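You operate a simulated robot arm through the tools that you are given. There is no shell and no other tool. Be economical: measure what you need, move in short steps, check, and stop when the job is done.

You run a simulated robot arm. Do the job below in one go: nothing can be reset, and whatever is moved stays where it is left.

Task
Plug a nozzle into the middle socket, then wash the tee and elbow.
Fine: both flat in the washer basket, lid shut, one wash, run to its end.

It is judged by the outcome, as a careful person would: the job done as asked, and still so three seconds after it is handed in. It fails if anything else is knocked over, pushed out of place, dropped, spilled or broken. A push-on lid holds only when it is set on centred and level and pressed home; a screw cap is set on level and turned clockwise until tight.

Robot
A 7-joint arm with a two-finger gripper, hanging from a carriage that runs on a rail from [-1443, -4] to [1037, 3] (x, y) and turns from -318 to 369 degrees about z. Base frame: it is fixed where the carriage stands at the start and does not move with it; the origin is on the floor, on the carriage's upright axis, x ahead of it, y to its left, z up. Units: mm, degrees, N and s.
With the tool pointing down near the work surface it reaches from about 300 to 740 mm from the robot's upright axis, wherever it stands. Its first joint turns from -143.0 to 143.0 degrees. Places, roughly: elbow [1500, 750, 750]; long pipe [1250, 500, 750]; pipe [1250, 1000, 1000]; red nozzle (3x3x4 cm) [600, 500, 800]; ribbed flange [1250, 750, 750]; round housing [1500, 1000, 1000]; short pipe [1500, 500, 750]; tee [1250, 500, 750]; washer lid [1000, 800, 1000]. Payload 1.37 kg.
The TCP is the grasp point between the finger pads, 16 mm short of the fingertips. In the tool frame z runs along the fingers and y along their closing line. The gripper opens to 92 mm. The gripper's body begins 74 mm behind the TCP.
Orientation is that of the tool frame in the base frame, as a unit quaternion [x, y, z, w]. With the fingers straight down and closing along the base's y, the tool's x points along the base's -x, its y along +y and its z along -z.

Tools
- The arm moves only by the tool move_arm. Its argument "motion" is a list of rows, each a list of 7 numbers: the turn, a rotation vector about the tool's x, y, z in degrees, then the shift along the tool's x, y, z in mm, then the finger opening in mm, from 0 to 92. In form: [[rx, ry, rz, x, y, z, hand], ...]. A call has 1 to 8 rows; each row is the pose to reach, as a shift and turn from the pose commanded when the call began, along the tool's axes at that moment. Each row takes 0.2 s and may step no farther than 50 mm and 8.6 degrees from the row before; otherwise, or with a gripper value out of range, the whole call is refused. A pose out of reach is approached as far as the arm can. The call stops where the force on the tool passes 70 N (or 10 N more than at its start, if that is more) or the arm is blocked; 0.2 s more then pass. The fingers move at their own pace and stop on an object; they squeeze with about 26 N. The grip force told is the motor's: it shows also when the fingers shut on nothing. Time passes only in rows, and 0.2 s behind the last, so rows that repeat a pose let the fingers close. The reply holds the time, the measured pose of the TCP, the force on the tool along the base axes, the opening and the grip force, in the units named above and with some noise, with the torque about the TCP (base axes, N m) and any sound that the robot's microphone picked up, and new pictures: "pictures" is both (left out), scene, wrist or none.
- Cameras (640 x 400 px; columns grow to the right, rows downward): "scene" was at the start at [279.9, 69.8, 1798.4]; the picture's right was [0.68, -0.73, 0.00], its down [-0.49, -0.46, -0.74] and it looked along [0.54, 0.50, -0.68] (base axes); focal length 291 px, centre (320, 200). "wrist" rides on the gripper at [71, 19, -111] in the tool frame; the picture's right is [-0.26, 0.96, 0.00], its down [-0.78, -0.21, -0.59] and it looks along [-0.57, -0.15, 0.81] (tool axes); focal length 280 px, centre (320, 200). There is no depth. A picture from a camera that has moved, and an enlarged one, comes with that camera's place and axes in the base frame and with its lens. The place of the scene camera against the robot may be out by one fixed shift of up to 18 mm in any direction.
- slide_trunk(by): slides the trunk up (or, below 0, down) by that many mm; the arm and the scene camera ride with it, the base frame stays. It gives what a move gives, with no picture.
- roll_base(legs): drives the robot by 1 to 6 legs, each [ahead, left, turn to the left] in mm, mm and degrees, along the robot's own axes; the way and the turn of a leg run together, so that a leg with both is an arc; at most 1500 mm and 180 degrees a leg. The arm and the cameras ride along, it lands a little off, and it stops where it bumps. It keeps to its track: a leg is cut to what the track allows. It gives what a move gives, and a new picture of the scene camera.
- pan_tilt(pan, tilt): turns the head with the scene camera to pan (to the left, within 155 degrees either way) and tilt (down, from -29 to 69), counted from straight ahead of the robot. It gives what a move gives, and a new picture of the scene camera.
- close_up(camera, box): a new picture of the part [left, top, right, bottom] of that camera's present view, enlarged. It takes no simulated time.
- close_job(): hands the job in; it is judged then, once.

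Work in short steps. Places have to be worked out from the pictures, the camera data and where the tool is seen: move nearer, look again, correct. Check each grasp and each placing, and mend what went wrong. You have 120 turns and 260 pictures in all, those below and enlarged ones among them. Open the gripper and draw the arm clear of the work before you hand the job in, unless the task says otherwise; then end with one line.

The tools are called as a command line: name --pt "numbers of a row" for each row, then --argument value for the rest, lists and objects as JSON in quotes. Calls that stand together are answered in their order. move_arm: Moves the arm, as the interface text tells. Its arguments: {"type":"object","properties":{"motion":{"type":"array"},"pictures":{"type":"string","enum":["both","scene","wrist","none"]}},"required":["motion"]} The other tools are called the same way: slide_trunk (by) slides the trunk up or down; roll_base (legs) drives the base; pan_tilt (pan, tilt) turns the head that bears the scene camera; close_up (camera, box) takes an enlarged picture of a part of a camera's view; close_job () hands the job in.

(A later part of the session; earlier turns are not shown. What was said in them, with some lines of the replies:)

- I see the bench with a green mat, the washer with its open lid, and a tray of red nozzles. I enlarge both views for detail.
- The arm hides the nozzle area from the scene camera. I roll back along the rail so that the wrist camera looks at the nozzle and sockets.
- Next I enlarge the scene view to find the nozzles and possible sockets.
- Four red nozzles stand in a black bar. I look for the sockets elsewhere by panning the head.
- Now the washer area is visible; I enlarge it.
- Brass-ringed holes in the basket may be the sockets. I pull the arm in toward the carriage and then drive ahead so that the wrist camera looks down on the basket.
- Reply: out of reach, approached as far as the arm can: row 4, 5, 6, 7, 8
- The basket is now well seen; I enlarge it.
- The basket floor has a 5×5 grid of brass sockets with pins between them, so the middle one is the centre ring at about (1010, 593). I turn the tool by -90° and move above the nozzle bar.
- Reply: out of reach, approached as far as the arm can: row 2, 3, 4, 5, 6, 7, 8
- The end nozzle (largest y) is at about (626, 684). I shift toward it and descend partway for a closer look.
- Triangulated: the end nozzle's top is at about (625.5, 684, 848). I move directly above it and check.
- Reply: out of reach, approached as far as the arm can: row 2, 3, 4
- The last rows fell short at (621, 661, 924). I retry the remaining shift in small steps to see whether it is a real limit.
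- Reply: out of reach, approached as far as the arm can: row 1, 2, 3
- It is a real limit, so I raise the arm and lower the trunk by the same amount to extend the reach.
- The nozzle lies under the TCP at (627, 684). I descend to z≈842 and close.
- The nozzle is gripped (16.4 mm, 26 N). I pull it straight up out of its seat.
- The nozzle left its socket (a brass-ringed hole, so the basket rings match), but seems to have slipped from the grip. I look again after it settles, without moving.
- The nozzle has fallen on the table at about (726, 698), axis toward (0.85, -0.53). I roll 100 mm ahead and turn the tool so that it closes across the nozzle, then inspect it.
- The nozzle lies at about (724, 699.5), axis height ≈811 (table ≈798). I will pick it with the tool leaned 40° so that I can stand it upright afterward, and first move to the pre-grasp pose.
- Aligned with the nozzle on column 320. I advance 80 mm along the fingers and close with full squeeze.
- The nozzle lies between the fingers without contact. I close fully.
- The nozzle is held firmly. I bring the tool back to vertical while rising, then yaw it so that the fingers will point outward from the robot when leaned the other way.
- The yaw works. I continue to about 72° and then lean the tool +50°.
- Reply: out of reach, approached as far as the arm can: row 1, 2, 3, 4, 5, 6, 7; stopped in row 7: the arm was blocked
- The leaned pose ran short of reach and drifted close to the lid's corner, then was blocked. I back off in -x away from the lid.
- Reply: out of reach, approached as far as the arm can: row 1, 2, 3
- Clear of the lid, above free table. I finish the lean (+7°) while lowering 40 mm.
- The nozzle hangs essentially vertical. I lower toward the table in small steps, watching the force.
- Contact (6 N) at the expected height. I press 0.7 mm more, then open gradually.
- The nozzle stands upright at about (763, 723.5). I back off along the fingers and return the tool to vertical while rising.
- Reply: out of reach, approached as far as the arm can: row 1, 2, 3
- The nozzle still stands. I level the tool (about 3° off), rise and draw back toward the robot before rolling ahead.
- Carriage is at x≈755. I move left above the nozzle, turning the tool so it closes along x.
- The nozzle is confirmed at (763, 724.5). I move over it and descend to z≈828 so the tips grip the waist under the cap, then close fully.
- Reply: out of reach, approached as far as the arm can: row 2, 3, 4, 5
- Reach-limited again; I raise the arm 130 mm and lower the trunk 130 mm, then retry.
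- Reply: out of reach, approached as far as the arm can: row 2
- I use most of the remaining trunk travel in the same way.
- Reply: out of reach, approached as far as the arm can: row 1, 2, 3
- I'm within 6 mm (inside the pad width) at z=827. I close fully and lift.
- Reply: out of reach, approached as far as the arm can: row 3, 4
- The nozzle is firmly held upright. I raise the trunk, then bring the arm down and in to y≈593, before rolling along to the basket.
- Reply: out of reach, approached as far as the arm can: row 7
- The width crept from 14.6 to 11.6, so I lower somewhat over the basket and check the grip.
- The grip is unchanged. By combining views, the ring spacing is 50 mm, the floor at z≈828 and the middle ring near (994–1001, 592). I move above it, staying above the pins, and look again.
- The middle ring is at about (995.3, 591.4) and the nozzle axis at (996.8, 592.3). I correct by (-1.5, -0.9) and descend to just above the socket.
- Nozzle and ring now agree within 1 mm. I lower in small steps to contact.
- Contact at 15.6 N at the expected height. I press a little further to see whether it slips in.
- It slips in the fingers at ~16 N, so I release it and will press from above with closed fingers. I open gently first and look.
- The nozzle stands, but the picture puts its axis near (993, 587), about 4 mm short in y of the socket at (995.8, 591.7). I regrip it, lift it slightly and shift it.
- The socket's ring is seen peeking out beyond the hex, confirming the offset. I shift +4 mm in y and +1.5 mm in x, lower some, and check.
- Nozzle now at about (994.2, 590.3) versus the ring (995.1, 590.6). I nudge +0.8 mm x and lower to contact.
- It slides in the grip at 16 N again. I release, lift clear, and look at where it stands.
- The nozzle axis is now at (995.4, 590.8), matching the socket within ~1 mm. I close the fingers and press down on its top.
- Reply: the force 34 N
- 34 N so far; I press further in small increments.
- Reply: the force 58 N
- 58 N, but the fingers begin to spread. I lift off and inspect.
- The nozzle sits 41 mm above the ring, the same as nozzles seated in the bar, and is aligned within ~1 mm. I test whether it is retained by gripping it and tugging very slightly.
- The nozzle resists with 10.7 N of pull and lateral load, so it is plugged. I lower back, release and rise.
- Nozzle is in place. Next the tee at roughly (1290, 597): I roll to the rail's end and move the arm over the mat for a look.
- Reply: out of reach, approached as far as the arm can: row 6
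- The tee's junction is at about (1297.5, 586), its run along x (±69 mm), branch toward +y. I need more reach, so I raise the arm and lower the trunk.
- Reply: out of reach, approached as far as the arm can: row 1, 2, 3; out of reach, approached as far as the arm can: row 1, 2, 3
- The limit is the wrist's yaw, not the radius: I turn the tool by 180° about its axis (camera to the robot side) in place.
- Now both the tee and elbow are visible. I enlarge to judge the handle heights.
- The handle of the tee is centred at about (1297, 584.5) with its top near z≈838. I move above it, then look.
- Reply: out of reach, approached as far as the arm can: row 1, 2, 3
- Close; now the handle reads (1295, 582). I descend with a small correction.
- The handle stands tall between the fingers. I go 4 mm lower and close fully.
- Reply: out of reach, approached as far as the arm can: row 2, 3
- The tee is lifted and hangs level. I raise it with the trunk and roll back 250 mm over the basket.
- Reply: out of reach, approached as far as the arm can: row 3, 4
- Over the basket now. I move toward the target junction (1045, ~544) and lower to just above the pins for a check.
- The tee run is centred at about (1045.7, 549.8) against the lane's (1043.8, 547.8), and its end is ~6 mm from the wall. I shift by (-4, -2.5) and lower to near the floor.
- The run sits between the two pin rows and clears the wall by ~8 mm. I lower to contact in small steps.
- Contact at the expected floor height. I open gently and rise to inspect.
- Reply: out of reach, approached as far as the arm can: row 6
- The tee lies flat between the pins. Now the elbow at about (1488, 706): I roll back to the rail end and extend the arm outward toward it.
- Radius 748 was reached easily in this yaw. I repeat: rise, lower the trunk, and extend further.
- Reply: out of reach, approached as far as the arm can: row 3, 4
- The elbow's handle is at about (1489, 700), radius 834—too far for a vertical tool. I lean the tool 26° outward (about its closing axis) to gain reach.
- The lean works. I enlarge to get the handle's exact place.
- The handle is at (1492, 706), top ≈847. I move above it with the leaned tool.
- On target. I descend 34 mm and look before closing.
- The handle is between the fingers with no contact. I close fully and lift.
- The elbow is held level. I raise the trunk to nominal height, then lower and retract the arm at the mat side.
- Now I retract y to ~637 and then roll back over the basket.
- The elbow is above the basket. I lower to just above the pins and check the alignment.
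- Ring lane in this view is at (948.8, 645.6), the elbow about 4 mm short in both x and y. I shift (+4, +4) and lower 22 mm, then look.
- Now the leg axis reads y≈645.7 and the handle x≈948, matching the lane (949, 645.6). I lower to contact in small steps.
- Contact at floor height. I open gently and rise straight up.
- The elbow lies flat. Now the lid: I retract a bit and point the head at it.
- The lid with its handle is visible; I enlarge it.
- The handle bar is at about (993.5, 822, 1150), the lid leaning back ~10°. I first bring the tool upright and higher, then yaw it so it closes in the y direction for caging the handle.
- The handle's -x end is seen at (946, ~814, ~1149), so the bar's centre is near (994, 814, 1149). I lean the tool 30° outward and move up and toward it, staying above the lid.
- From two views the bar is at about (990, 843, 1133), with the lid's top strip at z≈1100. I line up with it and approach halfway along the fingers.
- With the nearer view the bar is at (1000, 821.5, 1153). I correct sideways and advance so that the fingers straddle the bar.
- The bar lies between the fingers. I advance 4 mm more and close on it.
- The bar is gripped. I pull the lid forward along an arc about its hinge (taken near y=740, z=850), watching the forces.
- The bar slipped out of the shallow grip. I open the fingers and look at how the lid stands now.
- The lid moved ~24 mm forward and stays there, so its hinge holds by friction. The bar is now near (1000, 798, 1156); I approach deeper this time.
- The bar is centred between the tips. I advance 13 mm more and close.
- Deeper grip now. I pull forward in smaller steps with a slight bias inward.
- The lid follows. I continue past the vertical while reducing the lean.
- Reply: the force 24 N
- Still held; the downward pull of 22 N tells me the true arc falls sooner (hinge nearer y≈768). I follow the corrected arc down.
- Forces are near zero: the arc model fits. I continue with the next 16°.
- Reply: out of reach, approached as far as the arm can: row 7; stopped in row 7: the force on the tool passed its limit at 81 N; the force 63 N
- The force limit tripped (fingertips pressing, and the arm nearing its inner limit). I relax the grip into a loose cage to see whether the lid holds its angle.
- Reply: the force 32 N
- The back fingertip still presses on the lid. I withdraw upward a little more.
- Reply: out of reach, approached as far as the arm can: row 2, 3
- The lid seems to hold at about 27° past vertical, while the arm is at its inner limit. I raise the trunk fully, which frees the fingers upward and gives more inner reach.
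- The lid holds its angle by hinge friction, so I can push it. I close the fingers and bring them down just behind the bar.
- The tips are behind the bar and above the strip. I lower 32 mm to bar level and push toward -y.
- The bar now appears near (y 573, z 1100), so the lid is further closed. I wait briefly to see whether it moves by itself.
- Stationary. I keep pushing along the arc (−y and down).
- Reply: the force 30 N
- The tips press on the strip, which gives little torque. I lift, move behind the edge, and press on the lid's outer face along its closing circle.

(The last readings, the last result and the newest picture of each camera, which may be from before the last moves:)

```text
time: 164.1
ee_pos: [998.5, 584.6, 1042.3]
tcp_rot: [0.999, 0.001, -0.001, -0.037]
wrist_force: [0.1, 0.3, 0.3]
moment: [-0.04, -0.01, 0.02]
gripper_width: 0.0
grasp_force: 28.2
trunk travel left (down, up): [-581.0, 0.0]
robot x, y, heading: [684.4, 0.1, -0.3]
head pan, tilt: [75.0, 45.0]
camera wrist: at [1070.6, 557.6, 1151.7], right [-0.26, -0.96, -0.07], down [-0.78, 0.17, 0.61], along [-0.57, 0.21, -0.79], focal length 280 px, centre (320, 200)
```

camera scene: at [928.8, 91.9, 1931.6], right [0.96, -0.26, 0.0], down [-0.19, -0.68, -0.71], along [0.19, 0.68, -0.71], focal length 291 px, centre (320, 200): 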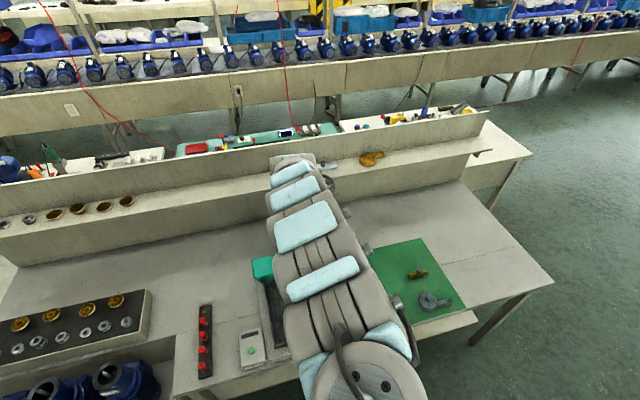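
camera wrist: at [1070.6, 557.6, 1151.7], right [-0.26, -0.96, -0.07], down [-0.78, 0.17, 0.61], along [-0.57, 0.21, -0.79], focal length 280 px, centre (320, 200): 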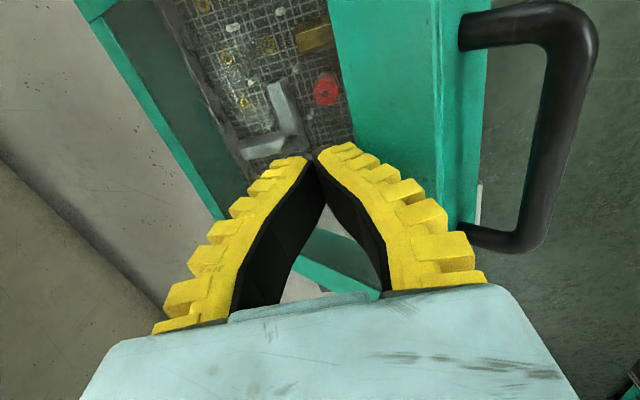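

Now the frame and handle are visible to the -y side. I shift 28 mm onto the teal frame and press down.

move_arm --pt "0 0 0 0 15 -2 0" --pt "0 0 0 0 28 0 0" --pt "0 0 0 0 28 12 0" --pt "0 0 0 0 30 24 0" --pt "0 0 0 0 33 38 0" --pictures "wrist"

```text
time: 165.3
ee_pos: [1000.4, 555.1, 1003.4]
tcp_rot: [0.999, 0.001, 0.0, -0.038]
wrist_force: [-0.5, 0.1, 0.8]
moment: [-0.02, 0.01, 0.03]
gripper_width: 0.0
grasp_force: 27.9
trunk travel left (down, up): [-581.0, 0.0]
robot x, y, heading: [685.5, 1.4, -0.2]
head pan, tilt: [75.0, 45.0]
camera wrist: at [1071.0, 528.0, 1111.9], right [-0.26, -0.96, -0.07], down [-0.78, 0.16, 0.61], along [-0.57, 0.22, -0.79], focal length 280 px, centre (320, 200)
```

wrist: 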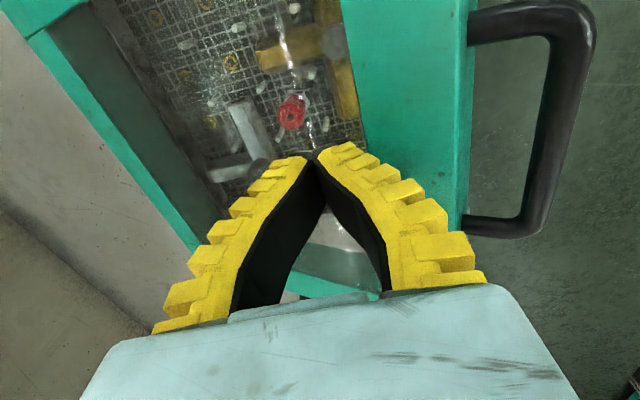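

The lid is now at roughly 60°. I continue pressing along the circle.

move_arm --pt "0 0 0 0 17 14 0" --pt "0 0 0 0 32 29 0" --pt "0 0 0 0 41 48 0" --pt "0 0 0 0 49 67 0" --pictures "wrist"

```text
time: 166.3
ee_pos: [998.7, 510.5, 930.7]
tcp_rot: [0.999, 0.001, -0.002, -0.037]
wrist_force: [-0.8, 0.0, -0.4]
moment: [-0.02, -0.02, 0.0]
gripper_width: 0.2
grasp_force: 27.4
trunk travel left (down, up): [-581.0, 0.0]
robot x, y, heading: [687.2, 1.2, -0.5]
head pan, tilt: [75.0, 45.0]
camera wrist: at [1069.7, 483.9, 1040.3], right [-0.26, -0.96, -0.07], down [-0.78, 0.17, 0.61], along [-0.57, 0.21, -0.79], focal length 280 px, centre (320, 200)
```

wrist: 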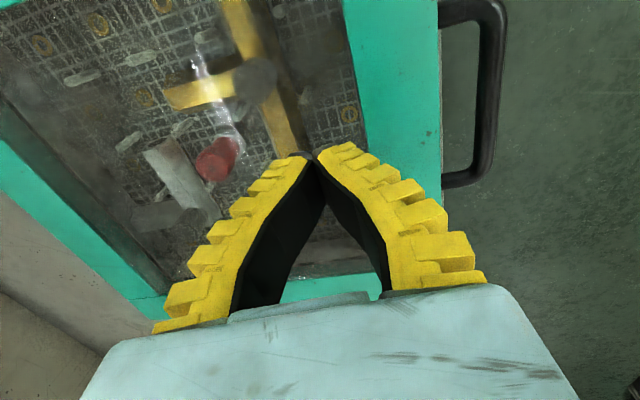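

The lid looks nearly flat. I shift onto the front frame and press down until I feel it.

move_arm --pt "0 0 0 0 15 0 0" --pt "0 0 0 0 30 0 0" --pt "0 0 0 0 30 10 0" --pt "0 0 0 0 30 20 0" --pt "0 0 0 0 30 28 0" --pictures "wrist"

```text
time: 167.7
ee_pos: [1000.0, 485.7, 903.8]
tcp_rot: [0.999, 0.0, 0.0, -0.039]
wrist_force: [-10.8, -23.0, 65.8]
moment: [-0.14, 0.05, -0.01]
gripper_width: 5.9
grasp_force: 28.1
trunk travel left (down, up): [-581.0, 0.0]
robot x, y, heading: [687.0, 4.1, -0.5]
head pan, tilt: [75.0, 45.0]
stopped in row 5: the force on the tool passed its limit at 71 N (the readings are from after the stop); the commanded pose is now the measured one
camera wrist: at [1071.1, 458.3, 1013.6], right [-0.26, -0.96, -0.08], down [-0.78, 0.16, 0.6], along [-0.57, 0.22, -0.79], focal length 280 px, centre (320, 200)
```

wrist: 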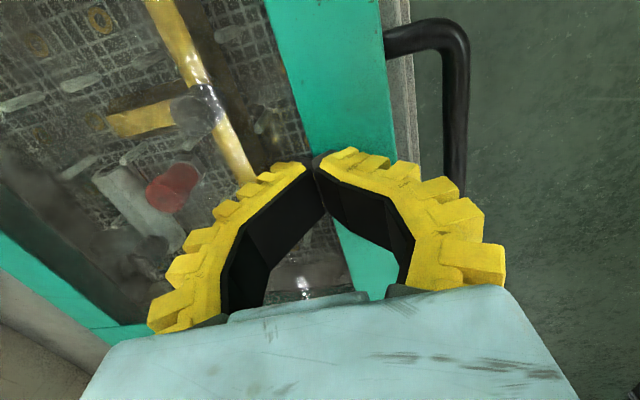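

Firm resistance at 70 N with the tips near z≈888: the lid seems shut. I lift off and roll back to view it and the button.

move_arm --pt "0 0 0 0 0 -20 0" --pt "0 0 0 0 -20 -60 0" --pt "0 0 0 0 -50 -90 0" --pt "0 0 0 0 -80 -110 0" --pictures "wrist"

pan_tilt --pan 60 --tilt 48

```text
time: 168.7
ee_pos: [998.9, 555.8, 1019.3]
tcp_rot: [0.999, 0.0, -0.001, -0.039]
wrist_force: [-0.2, -0.4, -0.3]
moment: [0.06, 0.03, 0.0]
gripper_width: 0.1
grasp_force: 27.8
trunk travel left (down, up): [-581.0, 0.0]
robot x, y, heading: [689.0, 0.1, -0.3]
head pan, tilt: [75.0, 45.0]
camera wrist: at [1070.4, 527.6, 1128.1], right [-0.26, -0.96, -0.08], down [-0.78, 0.16, 0.6], along [-0.57, 0.22, -0.79], focal length 280 px, centre (320, 200)
```

wrist: 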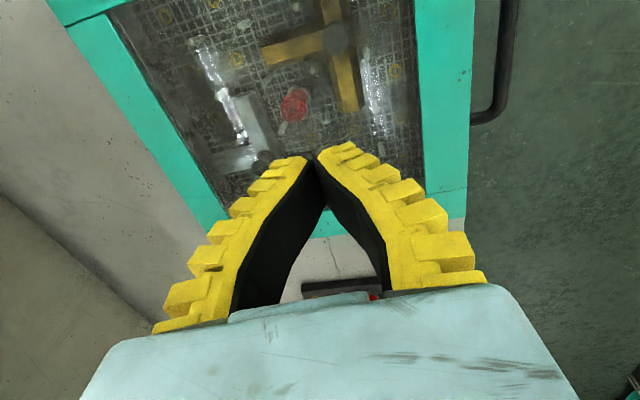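

```text
time: 169.5
ee_pos: [998.7, 555.3, 1019.4]
tcp_rot: [0.999, 0.001, -0.001, -0.039]
wrist_force: [-0.6, 1.0, -0.8]
moment: [0.01, 0.0, 0.03]
gripper_width: 0.0
grasp_force: 27.8
trunk travel left (down, up): [-581.0, 0.0]
robot x, y, heading: [685.5, 4.4, -0.7]
head pan, tilt: [60.0, 48.0]
camera scene: at [946.9, 81.5, 1927.5], right [0.86, -0.5, 0.0], down [-0.37, -0.64, -0.67], along [0.34, 0.58, -0.74], focal length 291 px, centre (320, 200)
```

scene: 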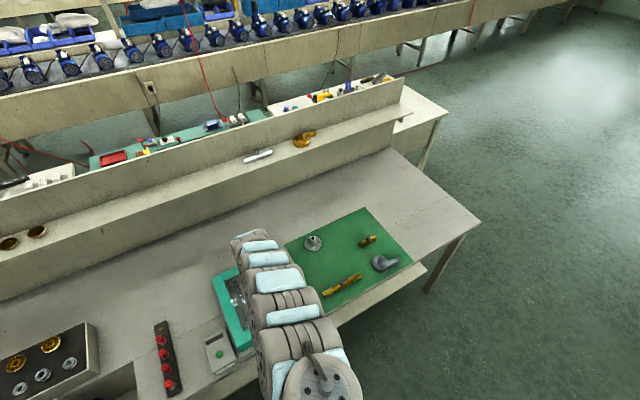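

The lid is down. The green button is near (793, 473, ~850). I roll back 205 mm so the tool comes over it.

roll_base --legs '[[-205, 0, 0]]'

move_arm --pt "0 0 0 0 20 30 0" --pt "0 0 0 0 40 60 0" --pictures "wrist"

```text
time: 171.1
ee_pos: [795.4, 553.8, 1019.0]
tcp_rot: [0.999, 0.0, 0.0, -0.039]
wrist_force: [0.0, 0.5, -0.1]
moment: [-0.02, -0.01, 0.0]
gripper_width: 0.0
grasp_force: 27.5
trunk travel left (down, up): [-581.0, 0.0]
robot x, y, heading: [481.6, 1.8, -0.4]
head pan, tilt: [60.0, 48.0]
camera scene: at [742.7, 80.9, 1927.5], right [0.86, -0.5, 0.0], down [-0.38, -0.64, -0.67], along [0.34, 0.58, -0.74], focal length 291 px, centre (320, 200)
```

scene: 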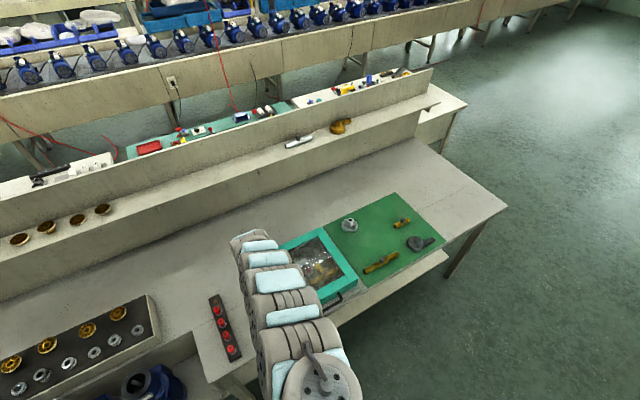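

```text
time: 171.7
ee_pos: [794.6, 518.9, 955.4]
tcp_rot: [0.999, 0.0, -0.002, -0.04]
wrist_force: [0.2, -0.2, 1.4]
moment: [-0.05, 0.02, -0.02]
gripper_width: 0.0
grasp_force: 27.9
trunk travel left (down, up): [-581.0, 0.0]
robot x, y, heading: [479.5, 0.8, -0.2]
head pan, tilt: [60.0, 48.0]
camera wrist: at [866.5, 491.6, 1065.2], right [-0.26, -0.96, -0.08], down [-0.78, 0.16, 0.61], along [-0.57, 0.22, -0.79], focal length 280 px, centre (320, 200)
```

wrist: 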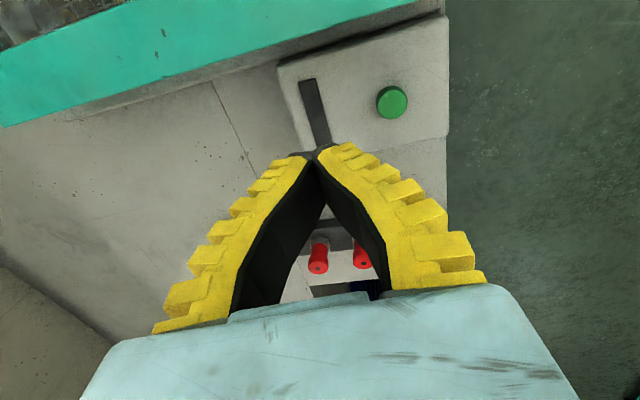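

The button is confirmed at about (791, 472). Before starting I check the lid's fit in a close-up.

close_up --camera "scene" --box '[230, 190, 460, 330]'

close_up --camera "wrist" --box '[200, 0, 460, 170]'

```text
2.78 times, centred on (345, 260) of scene
camera zoom: at [742.7, 80.9, 1927.5], right [0.86, -0.5, 0.0], down [-0.38, -0.64, -0.67], along [0.34, 0.58, -0.74], focal length 811 px, centre (250, 33)
```

zoom: 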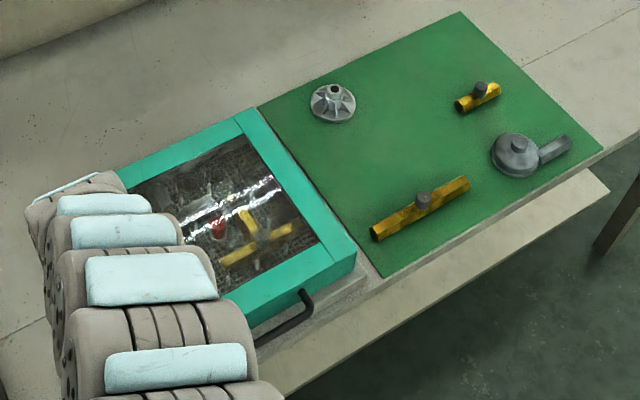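

```text
2.35 times, centred on (330, 85) of wrist
camera zoom: at [866.5, 491.6, 1065.2], right [-0.26, -0.96, -0.08], down [-0.78, 0.16, 0.61], along [-0.57, 0.22, -0.79], focal length 660 px, centre (296, 471)
```

zoom: 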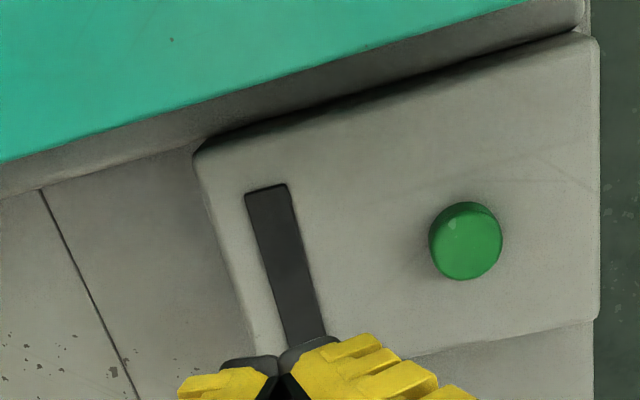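

The lid is shut flush. I move over the button and descend to just above it.

move_arm --pt "0 0 0 -1 20 5 0" --pt "0 0 0 -2 40 20 0" --pt "0 0 0 -3.6 52 45 0" --pt "0 0 0 -3.6 54 76 0" --pictures "wrist"

```text
time: 172.7
ee_pos: [793.5, 471.4, 876.8]
tcp_rot: [0.999, 0.001, 0.001, -0.041]
wrist_force: [0.6, -0.3, 0.8]
moment: [-0.04, 0.04, 0.01]
gripper_width: 0.1
grasp_force: 27.8
trunk travel left (down, up): [-581.0, 0.0]
robot x, y, heading: [487.4, 1.0, -0.4]
head pan, tilt: [60.0, 48.0]
camera wrist: at [863.6, 444.2, 984.9], right [-0.26, -0.96, -0.08], down [-0.78, 0.16, 0.6], along [-0.57, 0.22, -0.79], focal length 280 px, centre (320, 200)
```

wrist: 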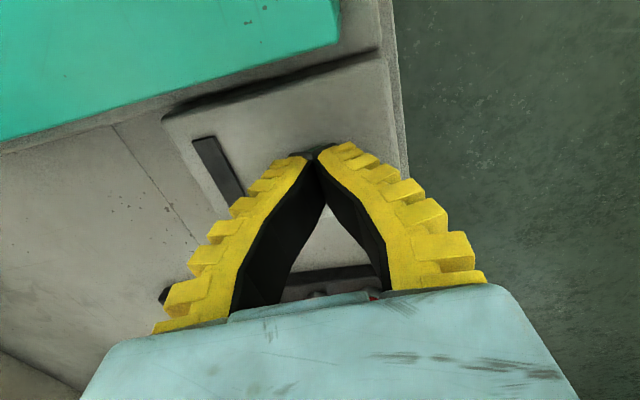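

The tips cover the button. I press down in small steps, once, listening for the machine.

move_arm --pt "0 0 0 0 0 5 0" --pt "0 0 0 0 0 10 0" --pt "0 0 0 0 0 14 0" --pt "0 0 0 0 0 18 0" --pictures "none"

```text
time: 173.7
ee_pos: [791.8, 475.2, 858.0]
tcp_rot: [0.999, 0.001, 0.001, -0.04]
wrist_force: [-3.9, -10.5, 35.8]
moment: [-0.22, 0.09, -0.08]
gripper_width: 5.9
grasp_force: 28.1
trunk travel left (down, up): [-581.0, 0.0]
robot x, y, heading: [482.9, 2.4, -0.2]
head pan, tilt: [60.0, 48.0]
heard: click
```

A click was heard at 36 N. I lift off and look at the display while the wash runs.

move_arm --pt "0 0 0 0 0 -15 0" --pt "0 0 0 0 -15 -45 0" --pt "0 0 0 0 -40 -80 0" --pt "0 0 0 0 -40 -80 0" --pt "0 0 0 0 -40 -80 0" --pictures "both"

close_up --camera "wrist" --box '[200, 0, 460, 170]'

```text
time: 174.9
ee_pos: [792.5, 505.8, 940.8]
tcp_rot: [0.999, 0.002, -0.001, -0.04]
wrist_force: [0.0, 0.3, 0.3]
moment: [0.0, 0.02, 0.03]
gripper_width: 0.0
grasp_force: 28.0
trunk travel left (down, up): [-581.0, 0.0]
robot x, y, heading: [484.1, 1.9, -0.4]
head pan, tilt: [60.0, 48.0]
camera scene: at [742.7, 80.9, 1927.4], right [0.86, -0.5, 0.0], down [-0.38, -0.64, -0.67], along [0.34, 0.58, -0.74], focal length 291 px, centre (320, 200)
camera wrist: at [862.5, 478.7, 1050.3], right [-0.26, -0.96, -0.07], down [-0.78, 0.16, 0.61], along [-0.57, 0.22, -0.79], focal length 280 px, centre (320, 200)
```

scene: 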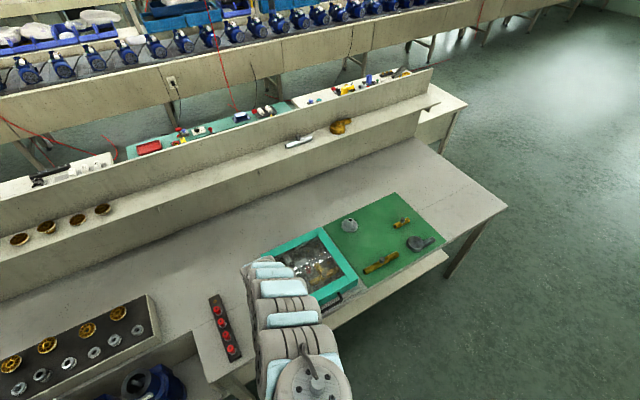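
wrist: 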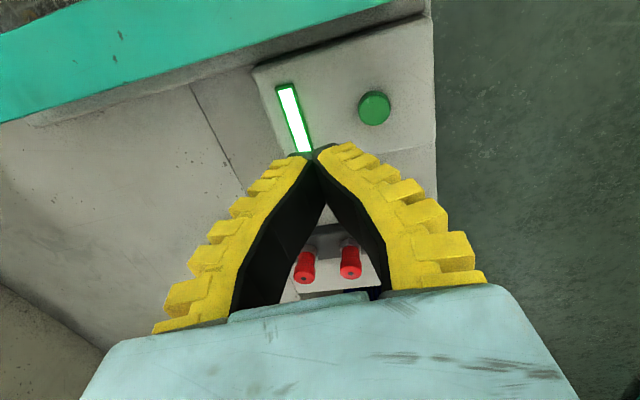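

```text
2.35 times, centred on (330, 85) of wrist
camera zoom: at [862.5, 478.7, 1050.3], right [-0.26, -0.96, -0.07], down [-0.78, 0.16, 0.61], along [-0.57, 0.22, -0.79], focal length 660 px, centre (296, 471)
```

zoom: 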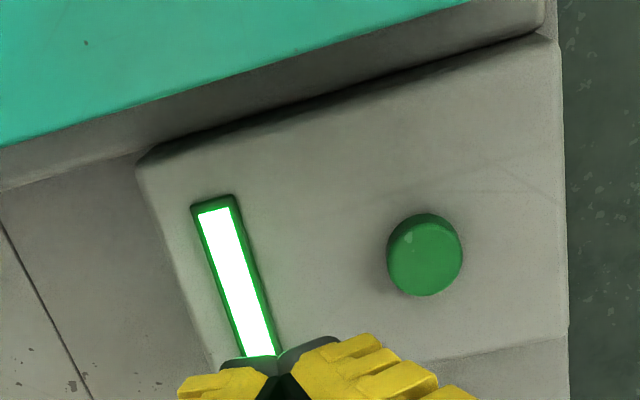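

The indicator lit: the wash is running. I draw the arm up, open the gripper, and wait in place, checking the indicator.

move_arm --pt "0 0 0 0 -20 -20 20" --pt "0 0 0 0 -40 -40 60" --pt "0 0 0 0 -40 -40 60" --pt "0 0 0 0 -40 -40 60" --pt "0 0 0 0 -40 -40 60" --pt "0 0 0 0 -40 -40 60" --pt "0 0 0 0 -40 -40 60" --pt "0 0 0 0 -40 -40 60" --pictures "wrist"

move_arm --pt "0 0 0 0 0 0 60" --pt "0 0 0 0 0 0 60" --pt "0 0 0 0 0 0 60" --pt "0 0 0 0 0 0 60" --pt "0 0 0 0 0 0 60" --pt "0 0 0 0 0 0 60" --pt "0 0 0 0 0 0 60" --pt "0 0 0 0 0 0 60" --pictures "none"

move_arm --pt "0 0 0 0 0 0 60" --pt "0 0 0 0 0 0 60" --pt "0 0 0 0 0 0 60" --pt "0 0 0 0 0 0 60" --pt "0 0 0 0 0 0 60" --pt "0 0 0 0 0 0 60" --pt "0 0 0 0 0 0 60" --pt "0 0 0 0 0 0 60" --pictures "none"

move_arm --pt "0 0 0 0 0 0 60" --pt "0 0 0 0 0 0 60" --pt "0 0 0 0 0 0 60" --pt "0 0 0 0 0 0 60" --pt "0 0 0 0 0 0 60" --pt "0 0 0 0 0 0 60" --pt "0 0 0 0 0 0 60" --pt "0 0 0 0 0 0 60" --pictures "none"

move_arm --pt "0 0 0 0 0 0 60" --pt "0 0 0 0 0 0 60" --pt "0 0 0 0 0 0 60" --pt "0 0 0 0 0 0 60" --pt "0 0 0 0 0 0 60" --pt "0 0 0 0 0 0 60" --pt "0 0 0 0 0 0 60" --pt "0 0 0 0 0 0 60" --pictures "wrist"

```text
time: 176.7
ee_pos: [792.0, 543.5, 983.7]
tcp_rot: [0.999, 0.001, -0.001, -0.039]
wrist_force: [0.1, -1.2, 0.6]
moment: [0.01, -0.04, -0.02]
gripper_width: 62.5
grasp_force: 2.0
trunk travel left (down, up): [-581.0, 0.0]
robot x, y, heading: [482.9, 1.7, -0.2]
head pan, tilt: [60.0, 48.0]
camera wrist: at [863.3, 515.6, 1093.1], right [-0.26, -0.96, -0.08], down [-0.78, 0.16, 0.61], along [-0.57, 0.22, -0.79], focal length 280 px, centre (320, 200)
```

wrist: 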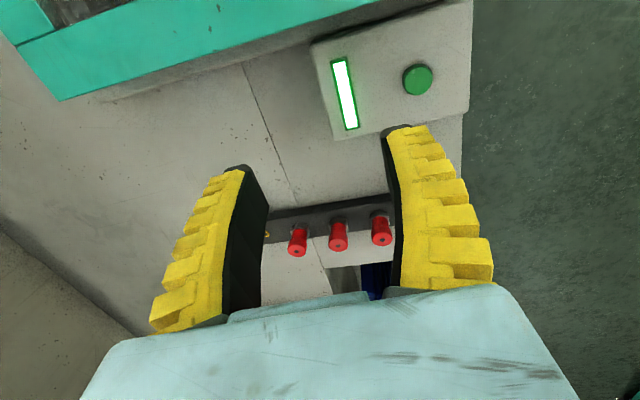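

```text
time: 178.5
ee_pos: [792.5, 543.9, 984.3]
tcp_rot: [0.999, 0.001, -0.001, -0.04]
wrist_force: [0.7, -1.3, 0.0]
moment: [0.04, -0.01, -0.01]
gripper_width: 62.4
grasp_force: 1.9
trunk travel left (down, up): [-581.0, 0.0]
robot x, y, heading: [484.1, -1.1, -0.5]
head pan, tilt: [60.0, 48.0]
```

```text
time: 180.3
ee_pos: [792.3, 542.4, 983.6]
tcp_rot: [0.999, 0.001, -0.001, -0.039]
wrist_force: [-0.1, -0.2, 1.2]
moment: [-0.02, -0.01, -0.03]
gripper_width: 62.6
grasp_force: 2.2
trunk travel left (down, up): [-581.0, 0.0]
robot x, y, heading: [487.3, -1.2, -0.6]
head pan, tilt: [60.0, 48.0]
```

```text
time: 182.1
ee_pos: [791.2, 542.8, 983.6]
tcp_rot: [0.999, 0.001, 0.0, -0.04]
wrist_force: [1.2, 0.8, 0.4]
moment: [0.01, 0.01, 0.0]
gripper_width: 62.5
grasp_force: 1.8
trunk travel left (down, up): [-581.0, 0.0]
robot x, y, heading: [481.2, 0.5, -0.4]
head pan, tilt: [60.0, 48.0]
```

```text
time: 183.9
ee_pos: [791.3, 542.8, 983.0]
tcp_rot: [0.999, 0.001, -0.001, -0.039]
wrist_force: [0.0, -0.6, 0.3]
moment: [-0.02, -0.05, 0.02]
gripper_width: 62.4
grasp_force: 2.0
trunk travel left (down, up): [-581.0, 0.0]
robot x, y, heading: [480.8, -0.1, -0.2]
head pan, tilt: [60.0, 48.0]
camera wrist: at [863.3, 515.6, 1093.1], right [-0.26, -0.96, -0.08], down [-0.78, 0.16, 0.61], along [-0.57, 0.22, -0.79], focal length 280 px, centre (320, 200)
```

wrist: 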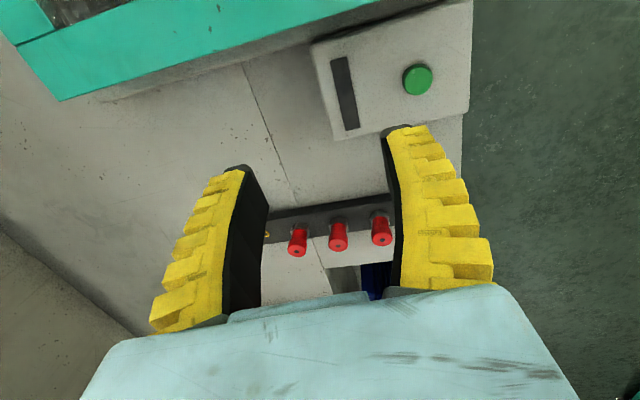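

The indicator is off again, so the wash has run to its end. I take a last look at the washer and surroundings.

roll_base --legs '[[-200, 0, 0]]'

close_up --camera "scene" --box '[250, 130, 510, 310]'

```text
time: 185.5
ee_pos: [592.6, 543.2, 984.2]
tcp_rot: [0.999, 0.001, -0.001, -0.039]
wrist_force: [-0.4, -1.2, -0.7]
moment: [-0.02, -0.05, -0.03]
gripper_width: 62.7
grasp_force: 1.9
trunk travel left (down, up): [-581.0, 0.0]
robot x, y, heading: [287.5, 3.0, -0.4]
head pan, tilt: [60.0, 48.0]
camera scene: at [543.5, 80.8, 1927.5], right [0.86, -0.5, 0.0], down [-0.37, -0.64, -0.67], along [0.34, 0.58, -0.74], focal length 291 px, centre (320, 200)
```

scene: 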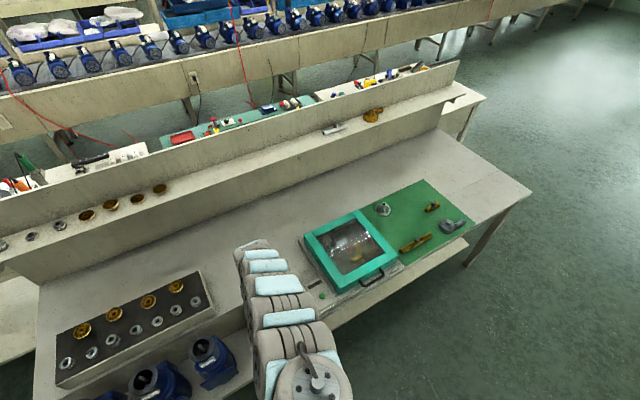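

```text
2.22 times, centred on (380, 220) of scene
camera zoom: at [543.5, 80.8, 1927.5], right [0.86, -0.5, 0.0], down [-0.37, -0.64, -0.67], along [0.34, 0.58, -0.74], focal length 648 px, centre (187, 156)
```

zoom: 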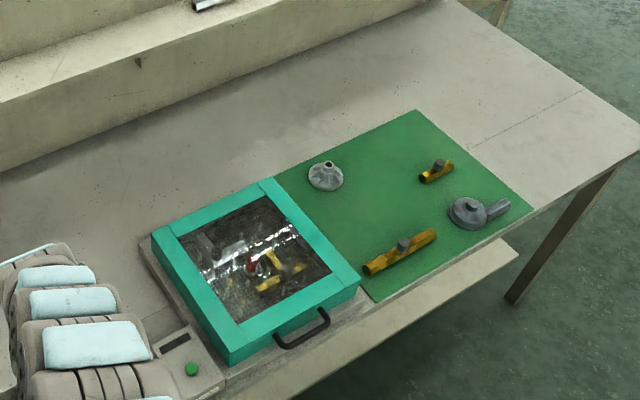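

The lid is shut flat, the parts lie in the basket around the nozzle, the wash light is off, everything else is in place, and the open gripper is clear. I hand the job in.

close_job

```text
The job is handed in.
```

The job is handed in: a nozzle is plugged into the middle socket, the tee and elbow lie flat in the basket, the lid is shut, and one wash ran to its end. While I was taking the nozzle from its rack it slipped and fell onto the table. I picked that same nozzle up and plugged it in.
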